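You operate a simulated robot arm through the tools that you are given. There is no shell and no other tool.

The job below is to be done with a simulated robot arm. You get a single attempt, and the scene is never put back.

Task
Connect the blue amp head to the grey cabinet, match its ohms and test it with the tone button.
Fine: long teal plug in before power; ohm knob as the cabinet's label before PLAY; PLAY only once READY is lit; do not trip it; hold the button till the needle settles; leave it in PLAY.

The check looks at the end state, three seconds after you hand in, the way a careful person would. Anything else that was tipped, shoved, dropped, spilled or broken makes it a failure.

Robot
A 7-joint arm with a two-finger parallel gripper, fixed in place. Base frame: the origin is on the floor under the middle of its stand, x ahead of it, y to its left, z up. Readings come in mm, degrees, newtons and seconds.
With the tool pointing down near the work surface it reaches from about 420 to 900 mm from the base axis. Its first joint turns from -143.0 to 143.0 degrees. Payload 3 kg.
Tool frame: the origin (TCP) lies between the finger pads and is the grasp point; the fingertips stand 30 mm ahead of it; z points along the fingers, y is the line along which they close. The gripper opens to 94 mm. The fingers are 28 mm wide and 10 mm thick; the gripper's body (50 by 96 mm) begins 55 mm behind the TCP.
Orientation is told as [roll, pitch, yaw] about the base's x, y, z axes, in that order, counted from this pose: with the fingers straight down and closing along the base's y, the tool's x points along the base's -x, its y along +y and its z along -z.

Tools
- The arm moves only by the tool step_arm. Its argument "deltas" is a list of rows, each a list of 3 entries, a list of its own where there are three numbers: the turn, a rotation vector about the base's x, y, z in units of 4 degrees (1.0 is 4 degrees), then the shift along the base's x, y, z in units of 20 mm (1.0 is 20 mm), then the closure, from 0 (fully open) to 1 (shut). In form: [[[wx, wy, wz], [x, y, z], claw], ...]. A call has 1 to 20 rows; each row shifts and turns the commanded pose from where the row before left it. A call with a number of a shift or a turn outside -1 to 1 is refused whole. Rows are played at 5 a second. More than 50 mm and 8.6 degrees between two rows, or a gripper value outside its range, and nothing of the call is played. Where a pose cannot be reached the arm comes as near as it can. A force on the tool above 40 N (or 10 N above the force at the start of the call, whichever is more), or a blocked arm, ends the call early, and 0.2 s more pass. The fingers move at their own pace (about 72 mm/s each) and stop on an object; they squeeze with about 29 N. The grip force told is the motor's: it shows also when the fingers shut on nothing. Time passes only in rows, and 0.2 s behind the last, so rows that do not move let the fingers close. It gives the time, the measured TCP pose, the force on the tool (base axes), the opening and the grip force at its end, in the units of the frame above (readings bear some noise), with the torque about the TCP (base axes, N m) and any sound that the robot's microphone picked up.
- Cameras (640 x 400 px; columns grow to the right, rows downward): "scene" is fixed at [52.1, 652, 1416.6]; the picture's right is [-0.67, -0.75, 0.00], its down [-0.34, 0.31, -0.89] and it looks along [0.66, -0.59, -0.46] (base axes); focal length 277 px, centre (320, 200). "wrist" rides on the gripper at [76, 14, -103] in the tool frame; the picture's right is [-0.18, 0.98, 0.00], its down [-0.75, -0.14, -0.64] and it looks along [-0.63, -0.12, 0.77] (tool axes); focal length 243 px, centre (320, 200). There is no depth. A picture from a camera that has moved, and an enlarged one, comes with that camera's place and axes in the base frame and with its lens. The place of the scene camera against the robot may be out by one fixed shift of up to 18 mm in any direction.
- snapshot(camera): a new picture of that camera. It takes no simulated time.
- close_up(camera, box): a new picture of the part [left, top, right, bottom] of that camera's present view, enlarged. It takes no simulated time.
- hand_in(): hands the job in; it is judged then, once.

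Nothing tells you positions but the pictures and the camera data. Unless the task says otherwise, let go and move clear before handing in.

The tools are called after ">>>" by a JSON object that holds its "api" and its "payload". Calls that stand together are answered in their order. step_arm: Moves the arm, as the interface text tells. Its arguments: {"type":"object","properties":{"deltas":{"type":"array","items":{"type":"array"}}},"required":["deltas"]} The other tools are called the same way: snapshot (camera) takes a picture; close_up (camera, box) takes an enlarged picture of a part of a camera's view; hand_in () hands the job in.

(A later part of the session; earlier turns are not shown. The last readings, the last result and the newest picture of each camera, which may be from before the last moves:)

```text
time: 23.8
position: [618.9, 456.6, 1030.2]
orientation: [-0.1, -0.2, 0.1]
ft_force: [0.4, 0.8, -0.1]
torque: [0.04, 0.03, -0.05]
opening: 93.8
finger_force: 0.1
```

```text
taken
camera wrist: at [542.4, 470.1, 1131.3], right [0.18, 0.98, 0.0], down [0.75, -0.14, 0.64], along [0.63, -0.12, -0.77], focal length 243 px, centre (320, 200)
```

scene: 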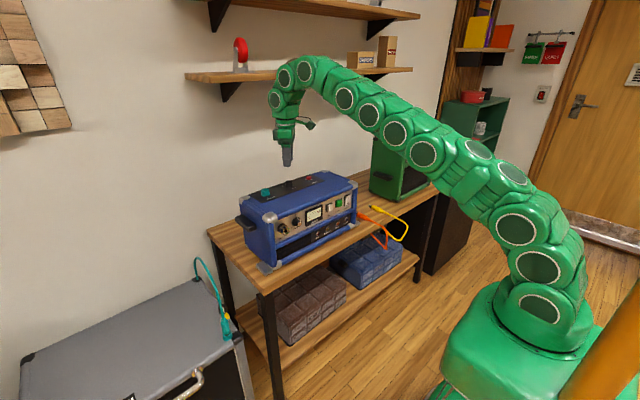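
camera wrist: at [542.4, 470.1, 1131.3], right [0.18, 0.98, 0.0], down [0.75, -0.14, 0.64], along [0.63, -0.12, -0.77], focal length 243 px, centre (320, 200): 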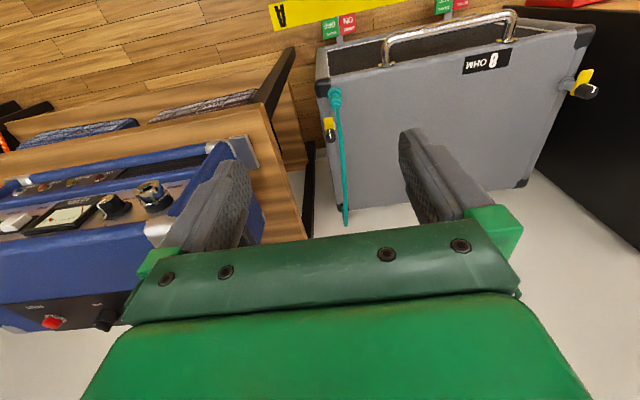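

The plug and its cable are visible just ahead. I'll take a close-up here, then a second view from a shifted position for triangulation.

>>> {"api": "close_up", "payload": {"camera": "wrist", "box": [310, 75, 374, 145]}}

>>> {"api": "step_arm", "payload": {"deltas": [[[0, 0, 0], [0, 1, -1], 0], [[0, 0, 0], [0, 1, -1], 0], [[0, 0, 0], [0, 1, -1], 0], [[0, 0, 0], [0, 1, -1], 0]]}}

>>> {"api": "snapshot", "payload": {"camera": "wrist"}}

```text
5.71 times, centred on (342, 110) of wrist
camera zoom: at [542.4, 470.1, 1131.3], right [0.18, 0.98, 0.0], down [0.75, -0.14, 0.64], along [0.63, -0.12, -0.77], focal length 1386 px, centre (194, 714)
```

zoom: 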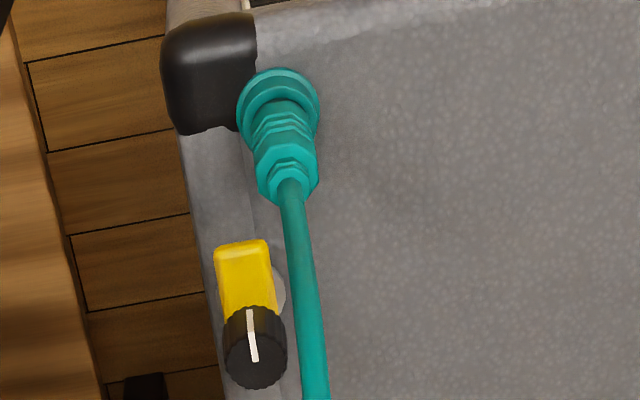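

```text
time: 24.8
position: [616.2, 535.4, 948.3]
orientation: [0.0, 0.1, 0.0]
ft_force: [-0.2, -0.3, 0.1]
torque: [0.0, 0.03, 0.0]
opening: 94.2
finger_force: 0.0
```

```text
taken
camera wrist: at [540.9, 549.7, 1049.4], right [0.18, 0.98, 0.0], down [0.75, -0.14, 0.64], along [0.63, -0.12, -0.77], focal length 243 px, centre (320, 200)
```

wrist: 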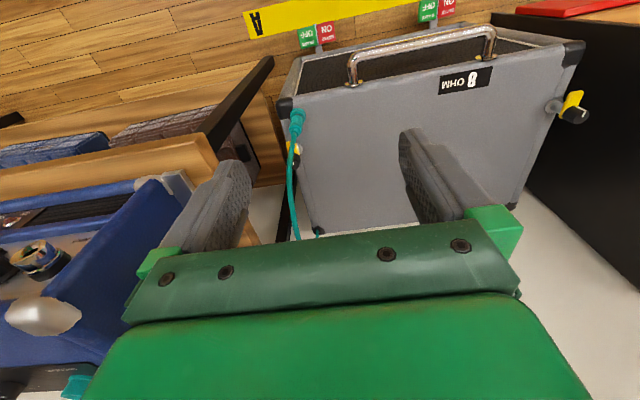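

>>> {"api": "close_up", "payload": {"camera": "wrist", "box": [266, 85, 330, 155]}}

>>> {"api": "close_up", "payload": {"camera": "scene", "box": [180, 250, 260, 350]}}

```text
5.71 times, centred on (298, 120) of wrist
camera zoom: at [540.9, 549.7, 1049.4], right [0.18, 0.98, 0.0], down [0.75, -0.14, 0.64], along [0.63, -0.12, -0.77], focal length 1386 px, centre (446, 657)
```

zoom: 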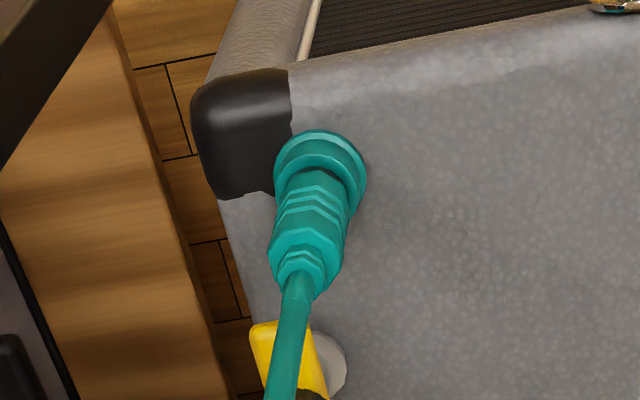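

```text
4.00 times, centred on (220, 300) of scene
camera zoom: at [52.1, 652.0, 1416.6], right [-0.67, -0.75, 0.0], down [-0.34, 0.31, -0.89], along [0.66, -0.59, -0.46], focal length 1107 px, centre (720, -200)
```

zoom: 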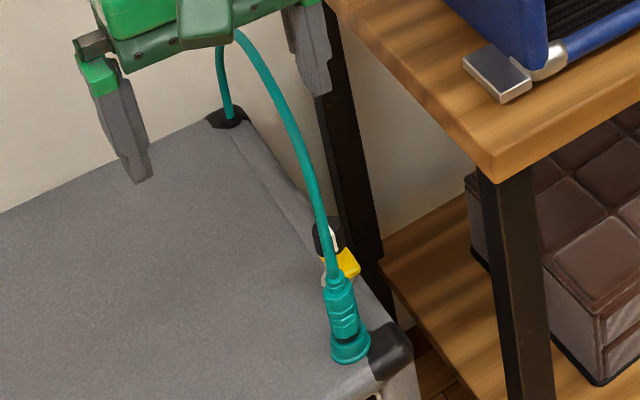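

The plug stands at about [714, 473], with its flange at z≈562 and its top at z≈655. I'll tilt the gripper 40° (fingers forward-down) so the palm clears the cable and the shelf, and go to a pre-grasp point behind and above the plug.

>>> {"api": "step_arm", "payload": {"deltas": [[[0, -1, 0], [0.07, -0.227, -0.88], 0], [[0, -1, 0], [0.07, -0.227, -0.88], 0], [[0, -1, 0], [0.07, -0.227, -0.88], 0], [[0, -1, 0], [0.07, -0.227, -0.88], 0], [[0, -1, 0], [0.07, -0.227, -0.88], 0], [[0, -1, 0], [0.07, -0.227, -0.88], 0], [[0, -1, 0], [0.07, -0.227, -0.88], 0], [[0, -1, 0], [0.07, -0.227, -0.88], 0], [[0, -1, 0], [0.07, -0.227, -0.88], 0], [[0, -1, 0], [0.07, -0.227, -0.88], 0], [[0, 0, 0], [0.07, -0.227, -0.88], 0], [[0, 0, 0], [0.07, -0.227, -0.88], 0]]}}

>>> {"api": "snapshot", "payload": {"camera": "wrist"}}

>>> {"api": "snapshot", "payload": {"camera": "scene"}}

```text
time: 27.4
position: [634.8, 481.9, 736.6]
orientation: [-0.1, -40.0, 0.1]
ft_force: [0.1, -0.9, 0.2]
torque: [-0.01, 0.01, 0.03]
opening: 94.1
finger_force: 0.1
```

```text
taken
camera wrist: at [510.5, 495.3, 765.3], right [0.14, 0.98, 0.12], down [0.16, -0.14, 0.98], along [0.98, -0.12, -0.18], focal length 243 px, centre (320, 200)
```

wrist: 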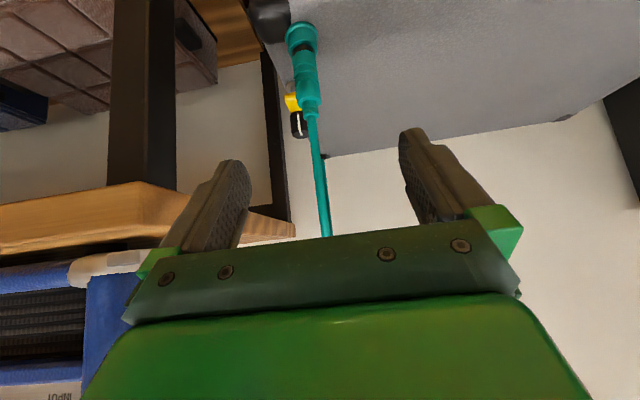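

```text
taken
```

scene: 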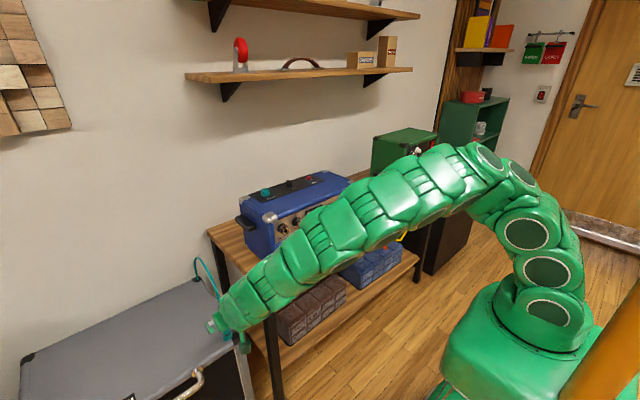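

The pre-grasp pose is clean and nothing is touched. I'll zoom in on the plug from this near-horizontal view.

>>> {"api": "close_up", "payload": {"camera": "wrist", "box": [264, 10, 360, 130]}}

>>> {"api": "close_up", "payload": {"camera": "scene", "box": [180, 250, 280, 370]}}

```text
3.33 times, centred on (312, 70) of wrist
camera zoom: at [510.5, 495.3, 765.3], right [0.14, 0.98, 0.12], down [0.16, -0.14, 0.98], along [0.98, -0.12, -0.18], focal length 809 px, centre (347, 633)
```

zoom: 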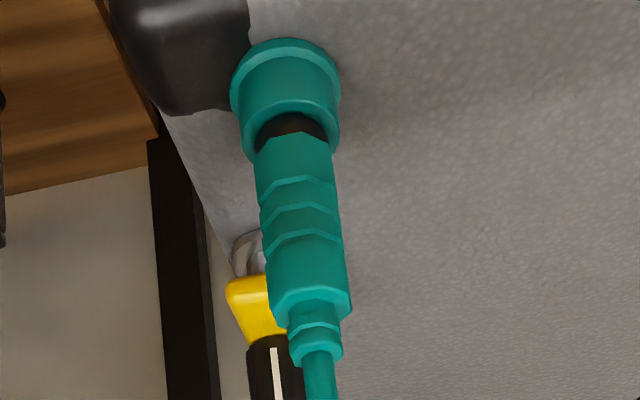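

```text
3.33 times, centred on (230, 310) of scene
camera zoom: at [52.1, 652.0, 1416.6], right [-0.67, -0.75, 0.0], down [-0.34, 0.31, -0.89], along [0.66, -0.59, -0.46], focal length 923 px, centre (620, -167)
```

zoom: 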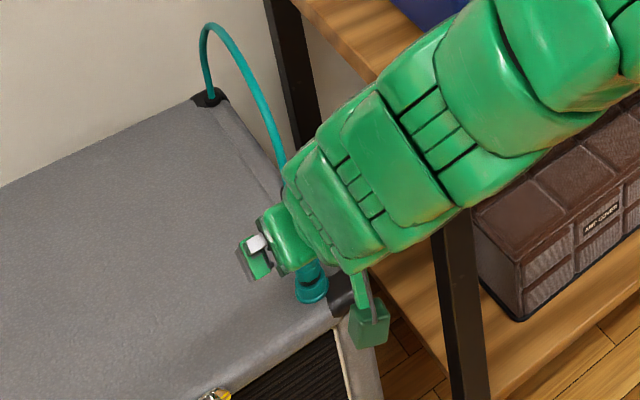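

The plug body spans z≈583–634 at y≈472, x≈714. I'll move in so the TCP is at [714, 472, 613] around the mid-body with the fingers open.

>>> {"api": "step_arm", "payload": {"deltas": [[[0, 0, 0], [0.4, -0.06, -0.7], 0], [[0, 0, 0], [0.45, -0.06, -0.75], 0], [[0, 0, 0], [0.5, -0.06, -0.8], 0], [[0, 0, 0], [0.52, -0.06, -0.8], 0], [[0, 0, 0], [0.52, -0.06, -0.8], 0], [[0, 0, 0], [0.52, -0.06, -0.8], 0]]}}

>>> {"api": "snapshot", "payload": {"camera": "wrist"}}

>>> {"api": "close_up", "payload": {"camera": "scene", "box": [180, 250, 280, 370]}}

```text
time: 28.8
position: [694.4, 476.3, 645.3]
orientation: [0.1, -40.0, 0.1]
ft_force: [0.6, 0.6, -0.4]
torque: [-0.01, 0.02, 0.02]
opening: 93.9
finger_force: 0.0
```

```text
taken
camera wrist: at [569.2, 489.5, 673.2], right [0.14, 0.98, 0.12], down [0.16, -0.14, 0.98], along [0.98, -0.12, -0.18], focal length 243 px, centre (320, 200)
```

wrist: 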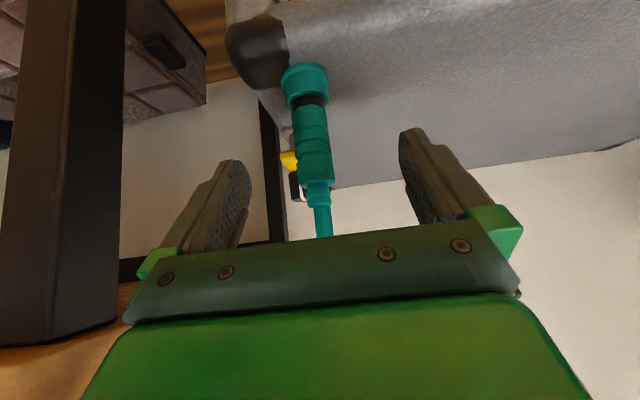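

```text
3.33 times, centred on (230, 310) of scene
camera zoom: at [52.1, 652.0, 1416.6], right [-0.67, -0.75, 0.0], down [-0.34, 0.31, -0.89], along [0.66, -0.59, -0.46], focal length 923 px, centre (620, -167)
```

zoom: 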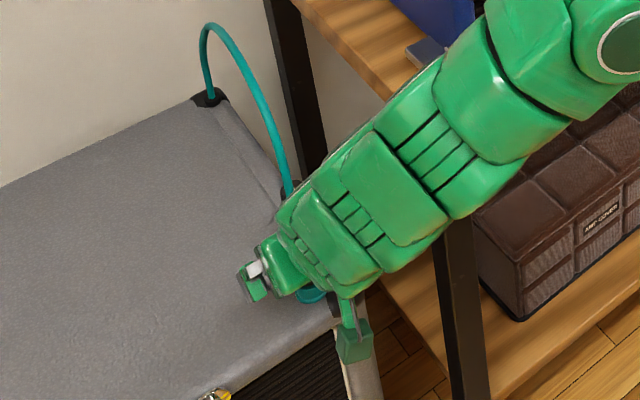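

Nearly there. I'll take one close-up to fix the last few millimetres.

>>> {"api": "close_up", "payload": {"camera": "wrist", "box": [264, 50, 376, 190]}}

```text
2.86 times, centred on (320, 120) of wrist
camera zoom: at [569.2, 489.5, 673.2], right [0.14, 0.98, 0.12], down [0.16, -0.14, 0.98], along [0.98, -0.12, -0.18], focal length 693 px, centre (320, 429)
```

zoom: 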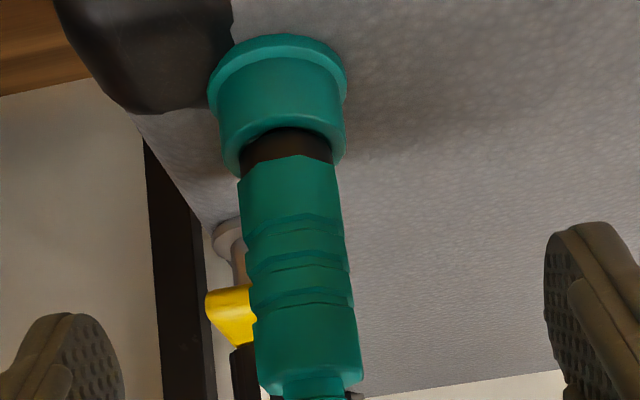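

The plug axis is at about x=713.5, y=473, with the body from z=591 to 639. I'll make the final move to [713.5, 473, 618] and close.

>>> {"api": "step_arm", "payload": {"deltas": [[[0, 0, 0], [0.32, -0.055, -0.455], 0], [[0, 0, 0], [0.32, -0.055, -0.455], 0], [[0, 0, 0], [0.32, -0.055, -0.455], 0], [[0, 0, 0], [0, 0, 0], 0.3], [[0, 0, 0], [0, 0, 0], 0.5]]}}

>>> {"api": "snapshot", "payload": {"camera": "wrist"}}

```text
time: 30.0
position: [712.0, 470.6, 616.5]
orientation: [0.0, -39.9, 0.1]
ft_force: [0.5, -0.2, -0.4]
torque: [0.03, -0.02, -0.01]
opening: 46.9
finger_force: 0.1
```

```text
taken
camera wrist: at [588.1, 484.6, 644.8], right [0.14, 0.98, 0.12], down [0.16, -0.14, 0.98], along [0.98, -0.12, -0.18], focal length 243 px, centre (320, 200)
```

wrist: 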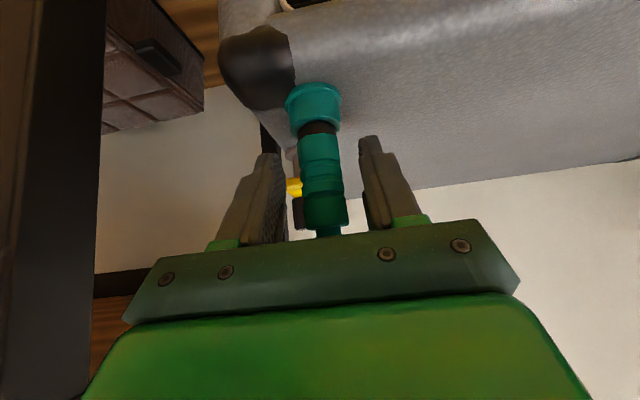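

The plug is centred between the fingers, so I'll close the grip.

>>> {"api": "step_arm", "payload": {"deltas": [[[0, 0, 0], [0, 0, 0], 0.65], [[0, 0, 0], [0, 0, 0], 0.75], [[0, 0, 0], [0, 0, 0], 0.9], [[0, 0, 0], [0, 0, 0], 1], [[0, 0, 0], [0, 0, 0], 1], [[0, 0, 0], [0, 0, 0], 1]]}}

>>> {"api": "close_up", "payload": {"camera": "wrist", "box": [250, 70, 390, 245]}}

```text
time: 31.4
position: [712.7, 470.7, 616.7]
orientation: [0.0, -40.0, 0.1]
ft_force: [0.8, 1.1, -0.2]
torque: [0.06, -0.04, 0.01]
opening: 25.4
finger_force: 29.2
```

```text
2.29 times, centred on (320, 158) of wrist
camera zoom: at [588.1, 484.6, 644.9], right [0.14, 0.98, 0.12], down [0.16, -0.14, 0.98], along [0.98, -0.12, -0.18], focal length 555 px, centre (320, 297)
```

zoom: 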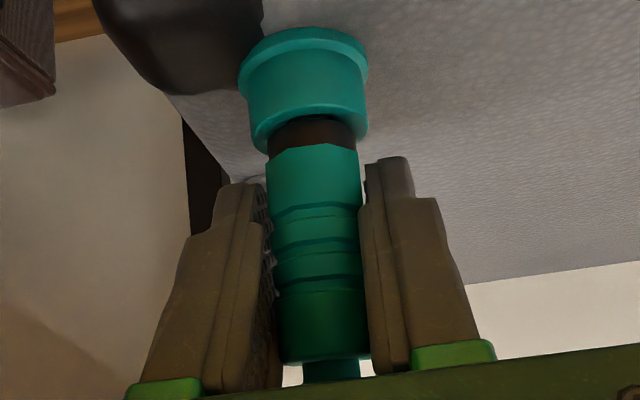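

The plug is gripped at 25 mm opening with little side load. Now I'll lift straight up slowly, watching the force.

>>> {"api": "step_arm", "payload": {"deltas": [[[0, 0, 0], [0, 0, 0.3], 1], [[0, 0, 0], [0, 0, 0.4], 1], [[0, 0, 0], [0, 0, 0.5], 1], [[0, 0, 0], [0, 0, 0.5], 1], [[0, 0, 0], [0, 0, 0.5], 1]]}}

>>> {"api": "snapshot", "payload": {"camera": "wrist"}}

>>> {"api": "close_up", "payload": {"camera": "scene", "box": [180, 230, 280, 350]}}

```text
time: 32.6
position: [712.1, 471.7, 660.6]
orientation: [-0.2, -40.0, 0.1]
ft_force: [-0.6, 0.6, -0.5]
torque: [0.02, 0.0, -0.02]
opening: 25.2
finger_force: 29.0
```

```text
taken
camera wrist: at [588.3, 485.5, 689.3], right [0.14, 0.98, 0.12], down [0.16, -0.14, 0.98], along [0.98, -0.12, -0.18], focal length 243 px, centre (320, 200)
```

wrist: 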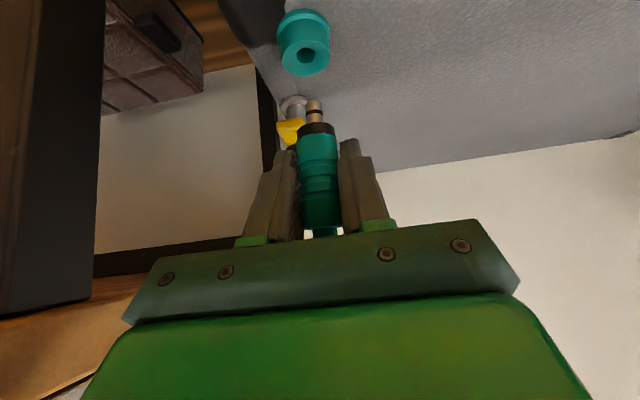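

```text
3.33 times, centred on (230, 290) of scene
camera zoom: at [52.1, 652.0, 1416.6], right [-0.67, -0.75, 0.0], down [-0.34, 0.31, -0.89], along [0.66, -0.59, -0.46], focal length 923 px, centre (620, -100)
```

zoom: 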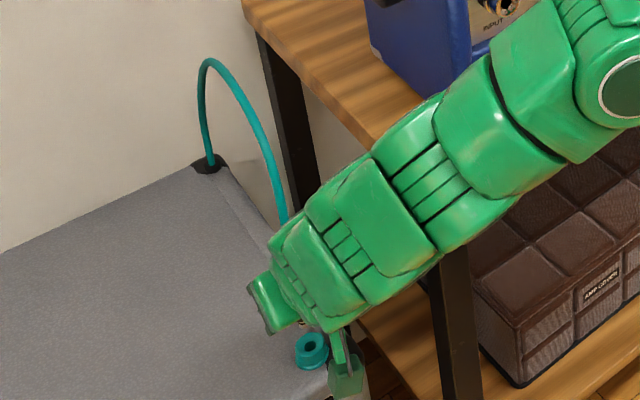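

The plug is out, with its pin visible below. I'll raise it in stages, keeping near the cable's anchor, and watch for cable tension.

>>> {"api": "step_arm", "payload": {"deltas": [[[0, 0, 0], [0, 0, 1], 1], [[0, 0, 0], [0, 0, 1], 1], [[0, 0, 0], [0, 0, 1], 1], [[0, 0, 0], [0, 0, 1], 1], [[0, 0, 0], [0, 0, 1], 1], [[0, 0, 0], [0, 0, 1], 1], [[0, 0, 0], [0.2, 0, 1], 1], [[0, 0, 0], [0.2, 0, 1], 1], [[0, 0, 0], [0.2, 0, 1], 1], [[0, 0, 0], [0.2, 0, 1], 1]]}}

>>> {"api": "snapshot", "payload": {"camera": "scene"}}

>>> {"api": "snapshot", "payload": {"camera": "wrist"}}

```text
time: 34.8
position: [729.2, 472.2, 861.3]
orientation: [-0.2, -40.0, 0.1]
ft_force: [0.1, -0.2, 0.0]
torque: [-0.01, 0.01, -0.03]
opening: 25.3
finger_force: 29.4
```

```text
taken
```

scene: 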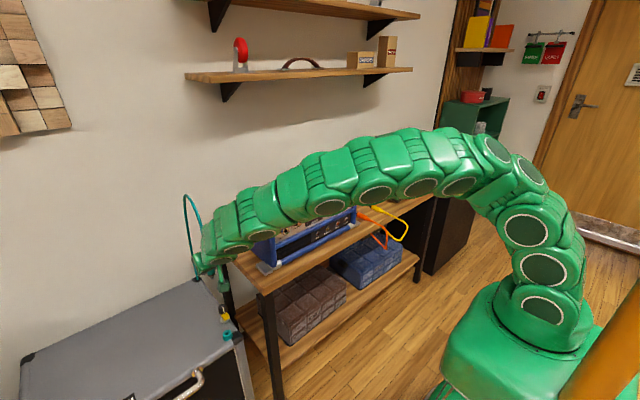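

```text
taken
camera wrist: at [605.2, 485.6, 889.4], right [0.14, 0.98, 0.12], down [0.17, -0.14, 0.98], along [0.98, -0.12, -0.18], focal length 243 px, centre (320, 200)
```

wrist: 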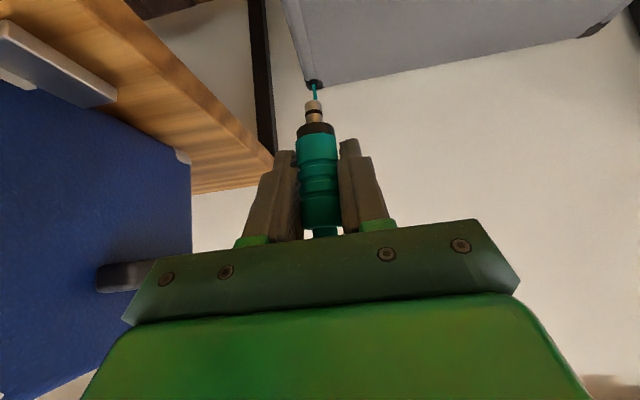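

No tension so far. I'll continue up and over toward the amp's left side, well above its top.

>>> {"api": "step_arm", "payload": {"deltas": [[[0, 0, 0], [0.22, -0.45, 1], 1], [[0, 0, 0], [0.22, -0.45, 1], 1], [[0, 0, 0], [0.22, -0.45, 1], 1], [[0, 0, 0], [0.22, -0.45, 1], 1], [[0, 0, 0], [0.22, -0.45, 1], 1], [[0, 0, 0], [0.22, -0.45, 1], 1], [[0, 0, 0], [0.22, -0.5, 1], 1], [[0, 0, 0], [0.3, -0.8, 1], 1], [[0, 0, 0], [0.3, -0.8, 1], 1], [[0, 0, 0], [0.3, -0.8, 1], 1]]}}

>>> {"api": "snapshot", "payload": {"camera": "scene"}}

>>> {"api": "snapshot", "payload": {"camera": "wrist"}}

```text
time: 37.0
position: [776.2, 358.8, 1062.1]
orientation: [0.0, -40.0, 0.1]
ft_force: [-0.3, 0.6, -0.9]
torque: [0.02, -0.01, 0.0]
opening: 25.5
finger_force: 29.3
```

```text
taken
```

scene: 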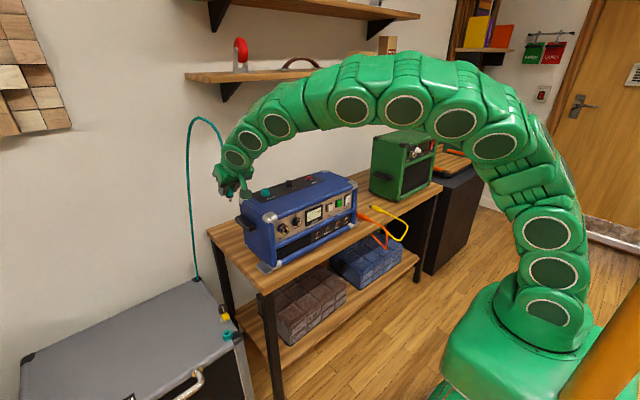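

```text
taken
camera wrist: at [652.3, 372.5, 1090.5], right [0.14, 0.98, 0.12], down [0.17, -0.14, 0.98], along [0.98, -0.12, -0.18], focal length 243 px, centre (320, 200)
```

wrist: 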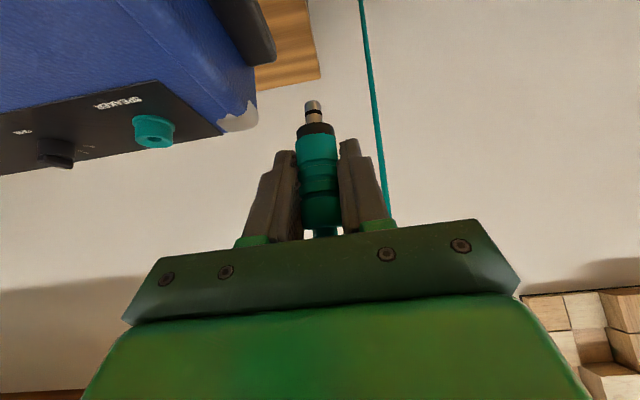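

The cable pays out freely with no tension. I'll move to hover above the jack.

>>> {"api": "step_arm", "payload": {"deltas": [[[0, 0, 0], [0.386, -0.961, 0.25], 1], [[0, 0, 0], [0.386, -0.961, 0.2], 1], [[0, 0, 0], [0.386, -0.961, 0.2], 1], [[0, 0, 0], [0.386, -0.961, 0.2], 1], [[0, 0, 0], [0.386, -0.961, 0.1], 1], [[0, 0, 0], [0.386, -0.961, 0], 1], [[0, 0, 0], [0.386, -0.961, 0], 1], [[0, 0, 0], [0.386, -0.961, 0], 1], [[0, 0, 0], [0, 0, 0], 1]]}}

>>> {"api": "snapshot", "payload": {"camera": "wrist"}}

>>> {"api": "close_up", "payload": {"camera": "wrist", "box": [270, 60, 366, 180]}}

>>> {"api": "close_up", "payload": {"camera": "scene", "box": [220, 130, 316, 210]}}

```text
time: 39.0
position: [839.4, 205.3, 1080.4]
orientation: [0.1, -40.0, 0.2]
ft_force: [-0.2, -0.8, 0.6]
torque: [-0.04, 0.02, 0.01]
opening: 25.5
finger_force: 28.8
```

```text
taken
camera wrist: at [714.8, 219.7, 1108.7], right [0.14, 0.98, 0.12], down [0.16, -0.14, 0.98], along [0.98, -0.12, -0.18], focal length 243 px, centre (320, 200)
```

wrist: 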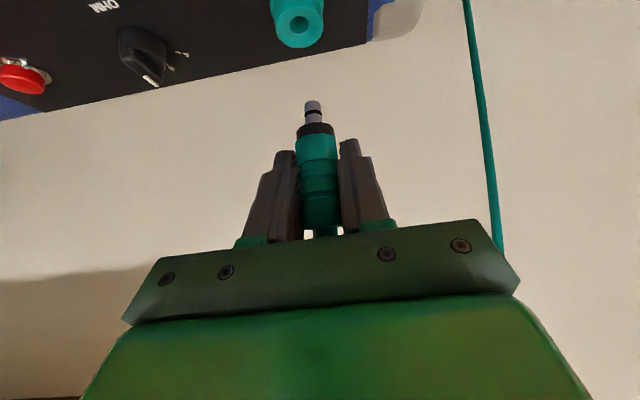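

```text
3.33 times, centred on (318, 120) of wrist
camera zoom: at [714.8, 219.7, 1108.7], right [0.14, 0.98, 0.12], down [0.16, -0.14, 0.98], along [0.98, -0.12, -0.18], focal length 809 px, centre (327, 467)
```

zoom: 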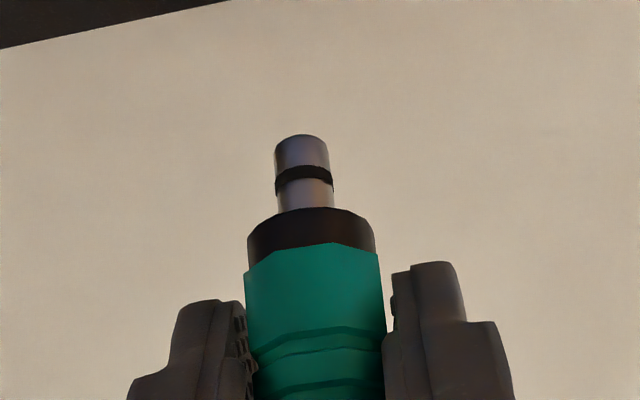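

```text
5.00 times, centred on (268, 170) of scene
camera zoom: at [52.1, 652.0, 1416.6], right [-0.67, -0.75, 0.0], down [-0.34, 0.31, -0.89], along [0.66, -0.59, -0.46], focal length 1384 px, centre (580, 350)
```

zoom: 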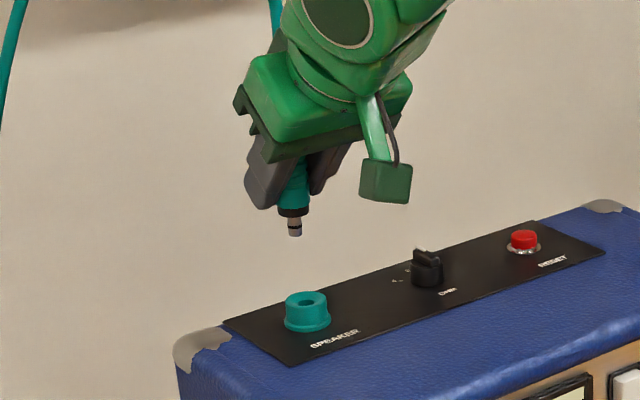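

The plug's pin is ~8.5 mm wide and the jack hole ~12.6 mm, and the tip sits ~51 mm below the TCP. I'll correct by about (−2.5, −1.6) mm and descend until the tip is ~12 mm above the jack.

>>> {"api": "step_arm", "payload": {"deltas": [[[0, 0, 0], [-0.0417, -0.0267, -0.65], 1], [[0, 0, 0], [-0.0417, -0.0267, -0.65], 1], [[0, 0, 0], [-0.0417, -0.0267, -0.65], 1], [[0, 0, 0], [0, 0, 0], 1]]}}

>>> {"api": "close_up", "payload": {"camera": "wrist", "box": [260, 20, 380, 170]}}

>>> {"api": "close_up", "payload": {"camera": "scene", "box": [256, 165, 304, 205]}}

```text
time: 40.0
position: [837.5, 203.3, 1040.8]
orientation: [0.0, -39.9, 0.0]
ft_force: [0.3, -0.2, -0.7]
torque: [0.01, -0.01, -0.01]
opening: 25.6
finger_force: 29.5
```

```text
2.67 times, centred on (320, 95) of wrist
camera zoom: at [712.7, 217.8, 1069.3], right [0.14, 0.98, 0.12], down [0.17, -0.14, 0.98], along [0.98, -0.12, -0.18], focal length 647 px, centre (320, 480)
```

zoom: 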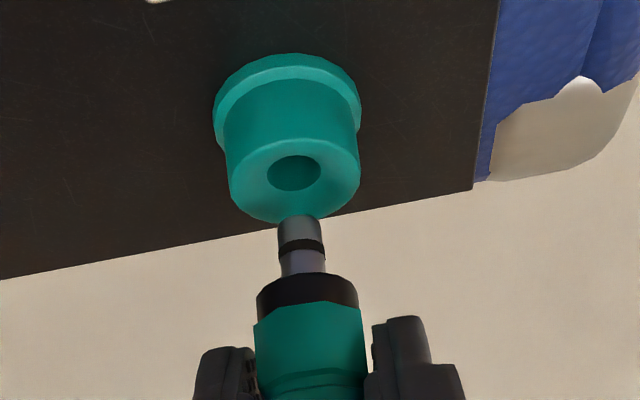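

```text
10.00 times, centred on (280, 185) of scene
camera zoom: at [52.1, 652.0, 1416.6], right [-0.67, -0.75, 0.0], down [-0.34, 0.31, -0.89], along [0.66, -0.59, -0.46], focal length 2768 px, centre (720, 350)
```

zoom: 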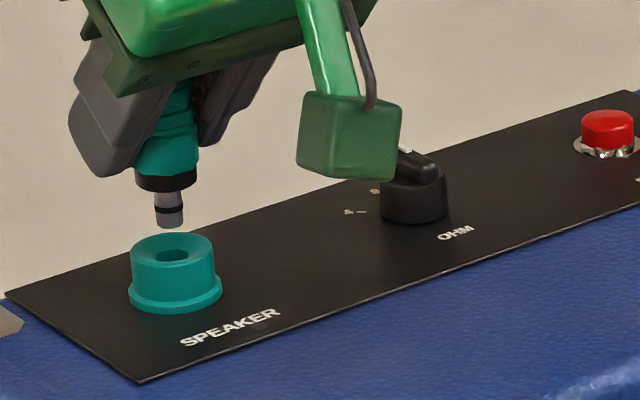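

The pin is aligned with the hole within ~0.3 mm in both views. I'll descend straight into the jack in small steps.

>>> {"api": "step_arm", "payload": {"deltas": [[[0, 0, 0], [0, 0, -0.3], 1], [[0, 0, 0], [0, 0, -0.3], 1], [[0, 0, 0], [0, 0, -0.25], 1], [[0, 0, 0], [0, 0, -0.2], 1], [[0, 0, 0], [0, 0, -0.15], 1]]}}

>>> {"api": "close_up", "payload": {"camera": "wrist", "box": [260, 20, 380, 170]}}

>>> {"api": "close_up", "payload": {"camera": "scene", "box": [256, 165, 304, 205]}}

```text
time: 41.2
position: [837.6, 204.2, 1017.9]
orientation: [0.0, -40.0, 0.0]
ft_force: [-1.6, -0.2, 2.0]
torque: [0.01, 0.06, 0.02]
opening: 25.1
finger_force: 28.8
```

```text
2.67 times, centred on (320, 95) of wrist
camera zoom: at [712.0, 218.2, 1045.9], right [0.14, 0.98, 0.12], down [0.16, -0.14, 0.98], along [0.98, -0.12, -0.18], focal length 647 px, centre (320, 480)
```

zoom: 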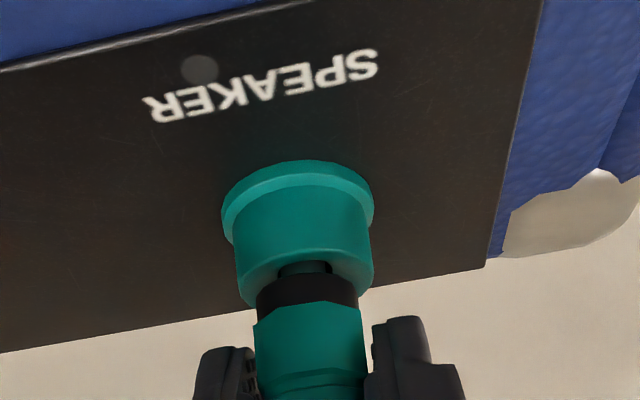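

```text
10.00 times, centred on (280, 185) of scene
camera zoom: at [52.1, 652.0, 1416.6], right [-0.67, -0.75, 0.0], down [-0.34, 0.31, -0.89], along [0.66, -0.59, -0.46], focal length 2768 px, centre (720, 350)
```

zoom: 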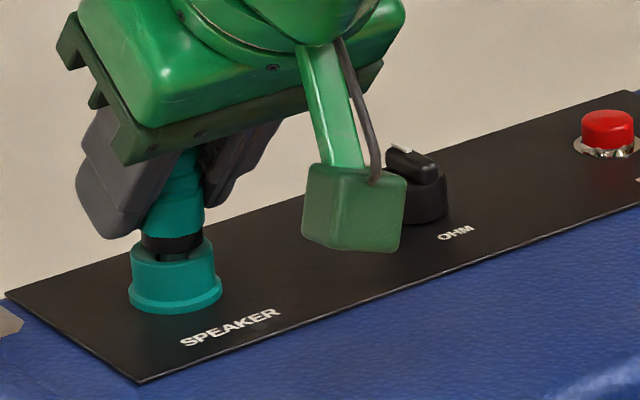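

The pin is entering with only 2 N. I'll press on gently until it seats.

>>> {"api": "step_arm", "payload": {"deltas": [[[0, 0, 0], [0, 0, -0.15], 1], [[0, 0, 0], [0, 0, -0.15], 1], [[0, 0, 0], [0, 0, 0], 1]]}}

>>> {"api": "close_up", "payload": {"camera": "scene", "box": [256, 165, 304, 205]}}

```text
time: 42.0
position: [837.5, 204.7, 1013.1]
orientation: [0.0, -40.2, 0.0]
ft_force: [4.7, 2.5, 39.9]
torque: [0.18, -0.26, 0.03]
opening: 25.7
finger_force: 28.9
```

```text
10.00 times, centred on (280, 185) of scene
camera zoom: at [52.1, 652.0, 1416.6], right [-0.67, -0.75, 0.0], down [-0.34, 0.31, -0.89], along [0.66, -0.59, -0.46], focal length 2768 px, centre (720, 350)
```

zoom: 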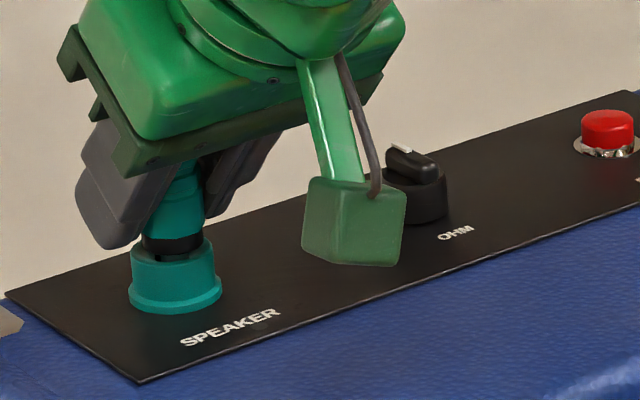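

The force reached 40 N, so the plug is either bottomed or the grip slid down it. I'll look closely at the seating from the wrist.

>>> {"api": "close_up", "payload": {"camera": "wrist", "box": [270, 60, 366, 180]}}

>>> {"api": "close_up", "payload": {"camera": "scene", "box": [262, 175, 286, 200]}}

```text
3.33 times, centred on (318, 120) of wrist
camera zoom: at [712.5, 218.2, 1041.2], right [0.14, 0.98, 0.12], down [0.16, -0.14, 0.98], along [0.98, -0.12, -0.18], focal length 809 px, centre (327, 467)
```

zoom: 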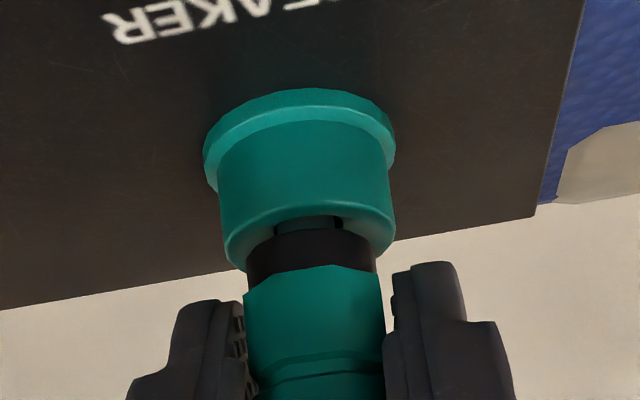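

```text
16.00 times, centred on (274, 188) of scene
camera zoom: at [52.1, 652.0, 1416.6], right [-0.67, -0.75, 0.0], down [-0.34, 0.31, -0.89], along [0.66, -0.59, -0.46], focal length 4428 px, centre (1056, 400)
```

zoom: 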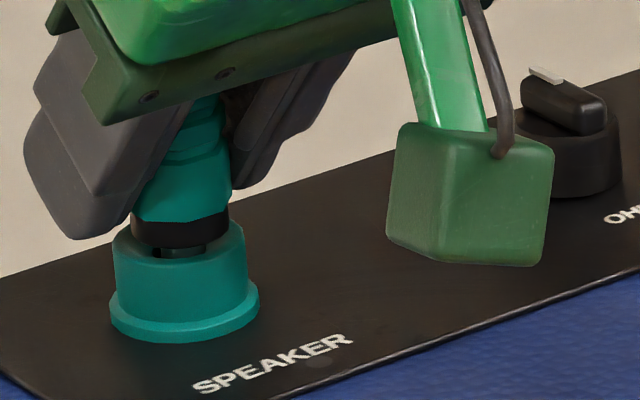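

The plug seems ~2–3 mm short of the depth it had in the parking socket. I'll check whether the LOAD lamp shows anything yet.

>>> {"api": "close_up", "payload": {"camera": "scene", "box": [305, 215, 369, 255]}}

>>> {"api": "snapshot", "payload": {"camera": "scene"}}

```text
10.00 times, centred on (337, 235) of scene
camera zoom: at [52.1, 652.0, 1416.6], right [-0.67, -0.75, 0.0], down [-0.34, 0.31, -0.89], along [0.66, -0.59, -0.46], focal length 2768 px, centre (150, -150)
```

zoom: 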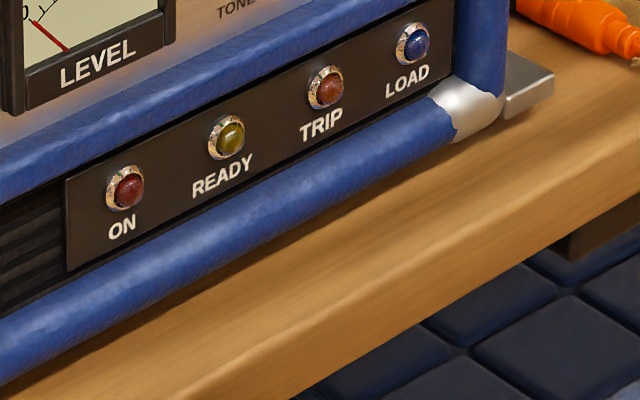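

```text
taken
```

scene: 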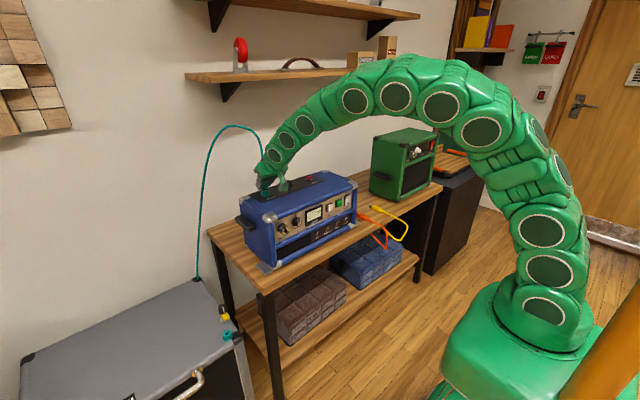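

LOAD shows nothing yet, though the amp is unpowered. I'll take the identical crop I took when the plug was parked, to compare seating depth directly.

>>> {"api": "close_up", "payload": {"camera": "wrist", "box": [250, 70, 390, 245]}}

```text
2.29 times, centred on (320, 158) of wrist
camera zoom: at [712.5, 218.2, 1041.2], right [0.14, 0.98, 0.12], down [0.16, -0.14, 0.98], along [0.98, -0.12, -0.18], focal length 555 px, centre (320, 297)
```

zoom: 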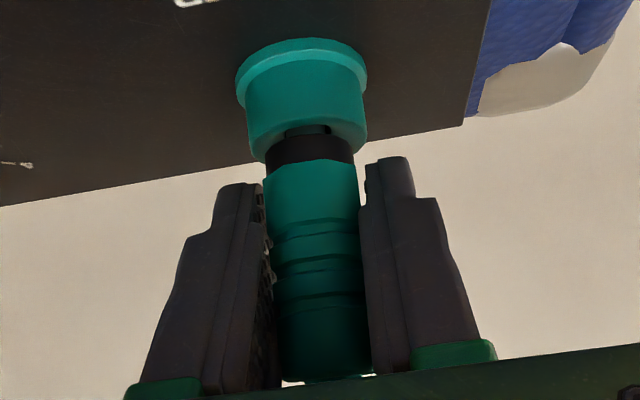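

The plug is about 1.7 mm short of its parked depth. I'll relieve the load, open, regrip the plug 6 mm higher so the fingertips stay off the jack rim, then press again.

>>> {"api": "step_arm", "payload": {"deltas": [[[0, 0, 0], [0, 0, 0.07], 1], [[0, 0, 0], [0, 0, 0], 0.6], [[0, 0, 0], [0, 0, 0], 0.6], [[0, 0, 0], [0, 0, 0], 0.6]]}}

>>> {"api": "close_up", "payload": {"camera": "wrist", "box": [250, 70, 390, 245]}}

>>> {"api": "close_up", "payload": {"camera": "scene", "box": [256, 165, 304, 205]}}

```text
time: 43.0
position: [836.9, 206.1, 1012.7]
orientation: [0.1, -40.0, 0.1]
ft_force: [0.2, -0.2, 0.1]
torque: [-0.04, -0.01, 0.03]
opening: 37.2
finger_force: 0.0
```

```text
2.29 times, centred on (320, 158) of wrist
camera zoom: at [712.0, 218.1, 1041.0], right [0.14, 0.98, 0.12], down [0.17, -0.14, 0.98], along [0.98, -0.12, -0.18], focal length 555 px, centre (320, 297)
```

zoom: 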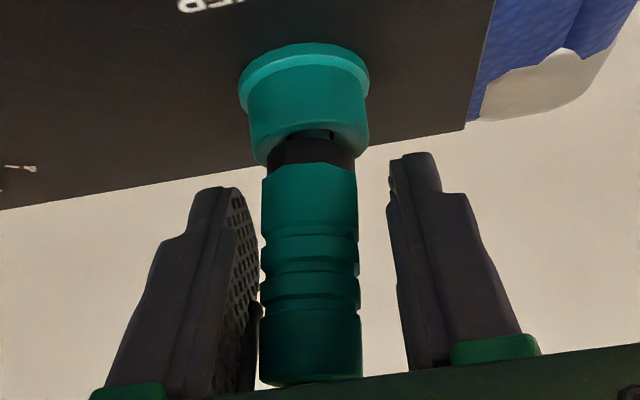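

```text
10.00 times, centred on (280, 185) of scene
camera zoom: at [52.1, 652.0, 1416.6], right [-0.67, -0.75, 0.0], down [-0.34, 0.31, -0.89], along [0.66, -0.59, -0.46], focal length 2768 px, centre (720, 350)
```

zoom: 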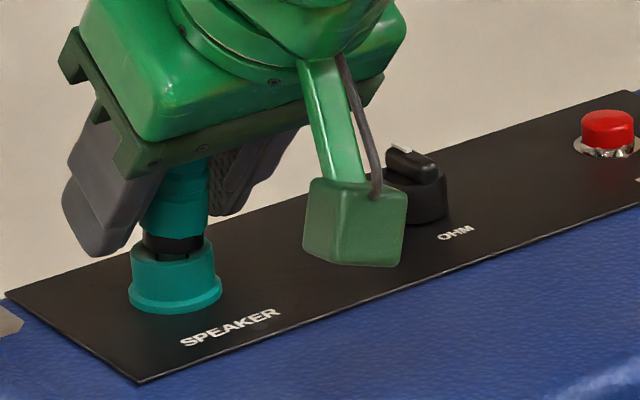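

The plug leaned ~3° when released, so it isn't fully snug yet. I'll regrip 6 mm higher (which re-uprights it) and press again with tiny wiggles.

>>> {"api": "step_arm", "payload": {"deltas": [[[0, 0, 0], [0, 0.03, 0.2], 0.6], [[0, 0, 0], [0, 0.02, 0.12], 0.6], [[0, 0, 0], [0, 0, 0], 0.8], [[0, 0, 0], [0, 0, 0], 1], [[0, 0, 0], [0, 0, 0], 1], [[0, 0, 0], [0, 0, 0], 1]]}}

>>> {"api": "close_up", "payload": {"camera": "wrist", "box": [250, 70, 390, 245]}}

```text
time: 44.4
position: [836.9, 205.6, 1020.4]
orientation: [0.0, -39.9, 0.1]
ft_force: [-0.4, -0.3, -0.7]
torque: [-0.03, 0.01, 0.0]
opening: 25.0
finger_force: 29.5
```

```text
2.29 times, centred on (320, 158) of wrist
camera zoom: at [712.5, 219.0, 1047.9], right [0.14, 0.98, 0.12], down [0.17, -0.14, 0.98], along [0.98, -0.12, -0.18], focal length 555 px, centre (320, 297)
```

zoom: 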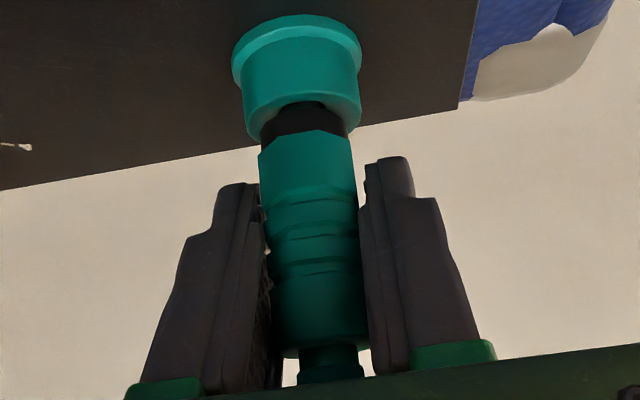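

Now the flange-to-body distance matches the parked state (115 px). I'll press a little more to confirm it's bottomed.

>>> {"api": "step_arm", "payload": {"deltas": [[[0, 0, 0], [0, 0, -0.08], 1], [[0, 0, 0], [0, 0, -0.08], 1], [[0, 0, 0], [0, 0, 0], 1]]}}

>>> {"api": "close_up", "payload": {"camera": "wrist", "box": [250, 70, 390, 245]}}

>>> {"api": "close_up", "payload": {"camera": "scene", "box": [262, 175, 286, 200]}}

```text
time: 45.2
position: [837.0, 205.6, 1019.4]
orientation: [0.0, -40.1, 0.1]
ft_force: [-4.1, -4.1, 31.1]
torque: [-0.13, 0.08, 0.0]
opening: 25.6
finger_force: 29.9
```

```text
2.29 times, centred on (320, 158) of wrist
camera zoom: at [712.3, 219.1, 1047.1], right [0.14, 0.98, 0.12], down [0.16, -0.14, 0.98], along [0.98, -0.12, -0.18], focal length 555 px, centre (320, 297)
```

zoom: 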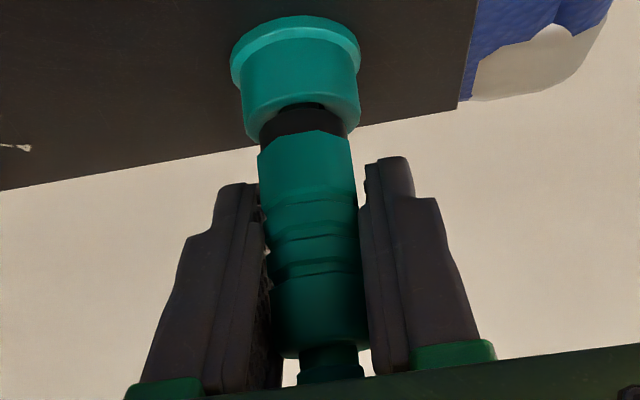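

```text
16.00 times, centred on (274, 188) of scene
camera zoom: at [52.1, 652.0, 1416.6], right [-0.67, -0.75, 0.0], down [-0.34, 0.31, -0.89], along [0.66, -0.59, -0.46], focal length 4428 px, centre (1056, 400)
```

zoom: 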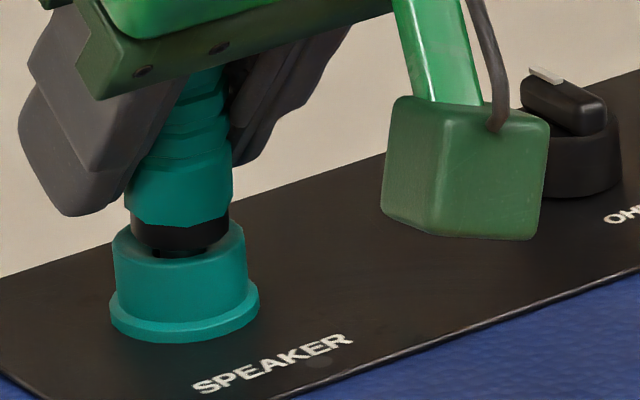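

It's a hard stop at the parked depth (31 N, no further travel), so I take it as seated. I'll relieve the load and release the plug, then check how it stands.

>>> {"api": "step_arm", "payload": {"deltas": [[[0, 0, 0], [0, 0, 0.1], 1], [[0, 0, 0], [0, 0, 0], 0.7], [[0, 0, 0], [0, 0, 0], 0.6], [[0, 0, 0], [0, 0, 0], 0.5], [[0, 0, 0], [0, 0, 0], 0.5]]}}

>>> {"api": "close_up", "payload": {"camera": "wrist", "box": [250, 70, 390, 245]}}

>>> {"api": "close_up", "payload": {"camera": "scene", "box": [256, 165, 304, 205]}}

```text
time: 46.4
position: [836.6, 205.1, 1019.1]
orientation: [0.0, -39.9, 0.2]
ft_force: [-0.1, 0.4, -0.2]
torque: [0.0, 0.0, -0.01]
opening: 46.9
finger_force: 0.0
```

```text
2.29 times, centred on (320, 158) of wrist
camera zoom: at [712.3, 219.0, 1047.1], right [0.14, 0.98, 0.12], down [0.17, -0.14, 0.98], along [0.98, -0.12, -0.18], focal length 555 px, centre (320, 297)
```

zoom: 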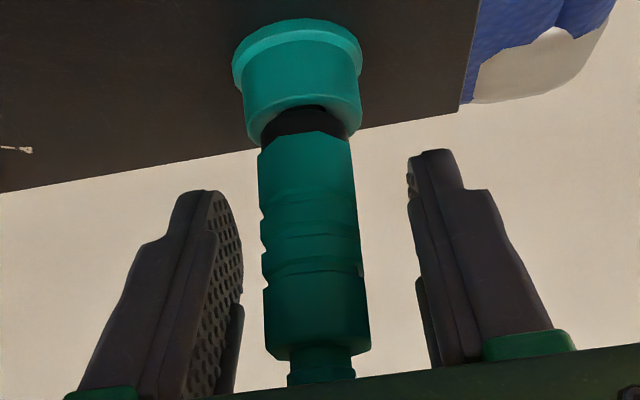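

```text
10.00 times, centred on (280, 185) of scene
camera zoom: at [52.1, 652.0, 1416.6], right [-0.67, -0.75, 0.0], down [-0.34, 0.31, -0.89], along [0.66, -0.59, -0.46], focal length 2768 px, centre (720, 350)
```

zoom: 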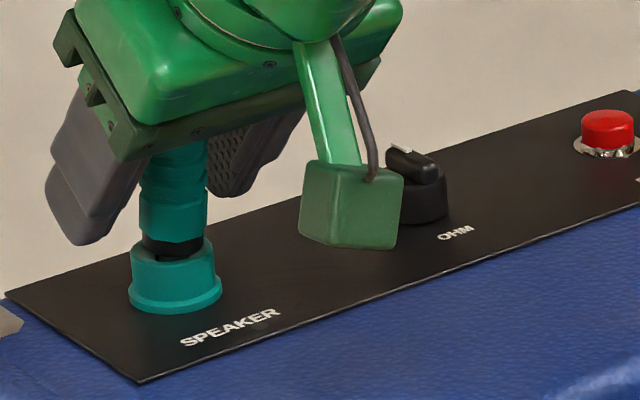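

The plug stands nearly upright at full depth. I'll open fully and back away along the tool axis, then inspect.

>>> {"api": "step_arm", "payload": {"deltas": [[[0, 0, 0], [-0.3, 0, 0.1], 0.2], [[0, 0, 0], [-0.6, 0, 0.5], 0], [[0, 0, 0], [-0.8, 0, 0.7], 0], [[0, 0, 0], [-1, 0, 0.8], 0], [[0, 0, 0], [-1, 0, 0.8], 0], [[0, 0, 0], [-1, 0, 0.8], 0], [[0, 0, 0], [-1, 0, 0.8], 0]]}}

>>> {"api": "snapshot", "payload": {"camera": "wrist"}}

>>> {"api": "snapshot", "payload": {"camera": "scene"}}

>>> {"api": "close_up", "payload": {"camera": "scene", "box": [240, 150, 304, 205]}}

```text
time: 48.0
position: [722.1, 207.5, 1109.4]
orientation: [0.0, -39.9, 0.1]
ft_force: [0.5, 0.4, 0.0]
torque: [-0.01, 0.0, 0.0]
opening: 94.1
finger_force: 0.0
```

```text
taken
camera wrist: at [597.6, 220.2, 1136.7], right [0.14, 0.98, 0.12], down [0.16, -0.14, 0.98], along [0.98, -0.12, -0.18], focal length 243 px, centre (320, 200)
```

wrist: 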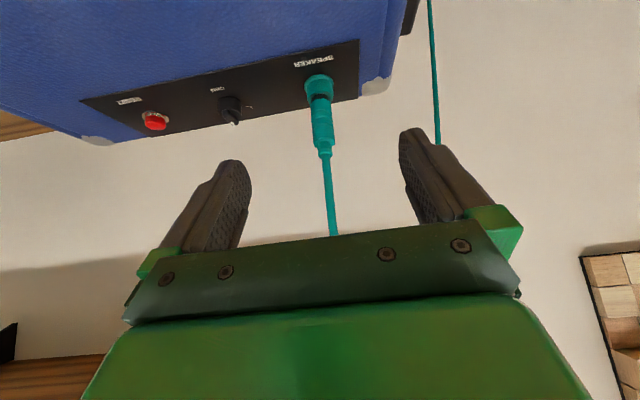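

```text
taken
```

scene: 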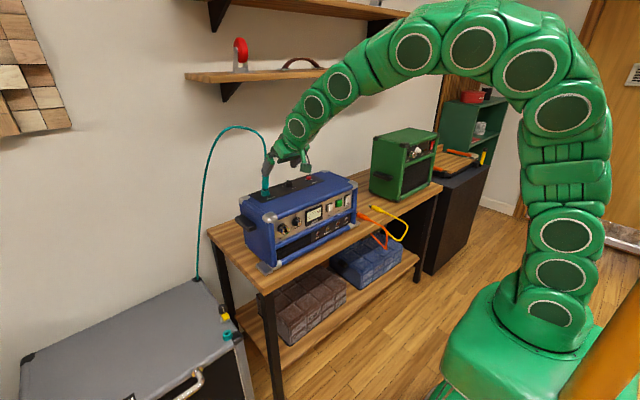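

```text
7.27 times, centred on (272, 178) of scene
camera zoom: at [52.1, 652.0, 1416.6], right [-0.67, -0.75, 0.0], down [-0.34, 0.31, -0.89], along [0.66, -0.59, -0.46], focal length 2013 px, centre (669, 364)
```

zoom: 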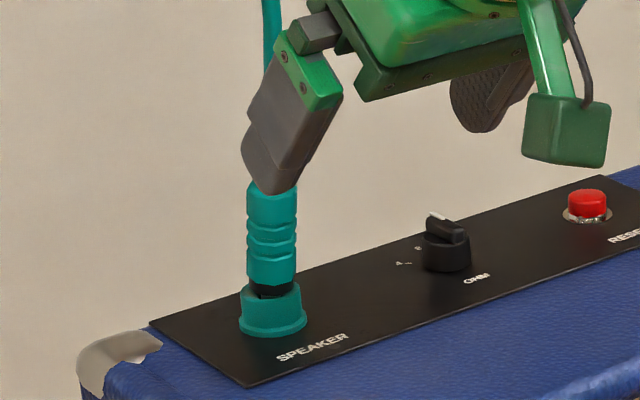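

The plug stands in the jack with the cable looping back to the cabinet. I'll take a close look at the seating from the wrist.

>>> {"api": "close_up", "payload": {"camera": "wrist", "box": [280, 60, 376, 180]}}

>>> {"api": "close_up", "payload": {"camera": "scene", "box": [260, 175, 284, 200]}}

```text
3.33 times, centred on (328, 120) of wrist
camera zoom: at [597.6, 220.2, 1136.7], right [0.14, 0.98, 0.12], down [0.16, -0.14, 0.98], along [0.98, -0.12, -0.18], focal length 809 px, centre (293, 467)
```

zoom: 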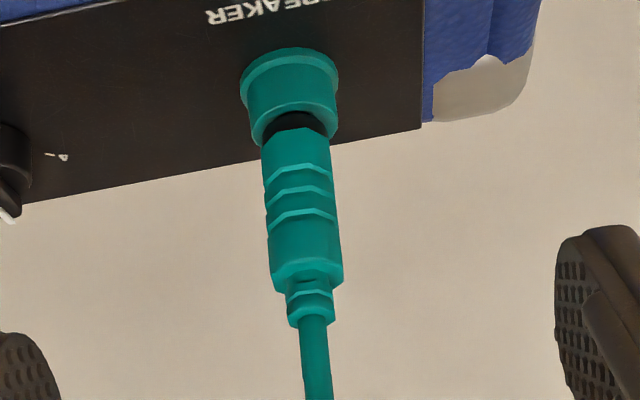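

```text
16.00 times, centred on (272, 188) of scene
camera zoom: at [52.1, 652.0, 1416.6], right [-0.67, -0.75, 0.0], down [-0.34, 0.31, -0.89], along [0.66, -0.59, -0.46], focal length 4428 px, centre (1088, 400)
```

zoom: 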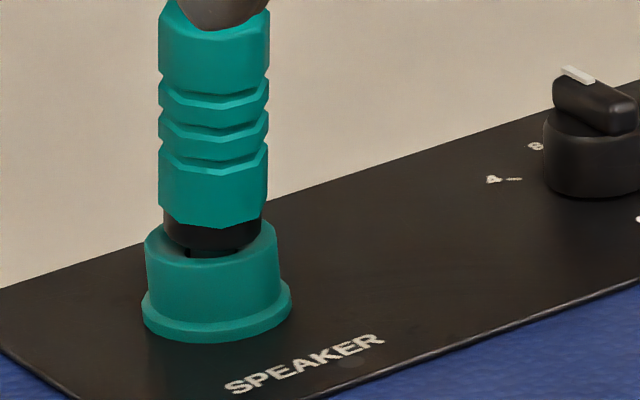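

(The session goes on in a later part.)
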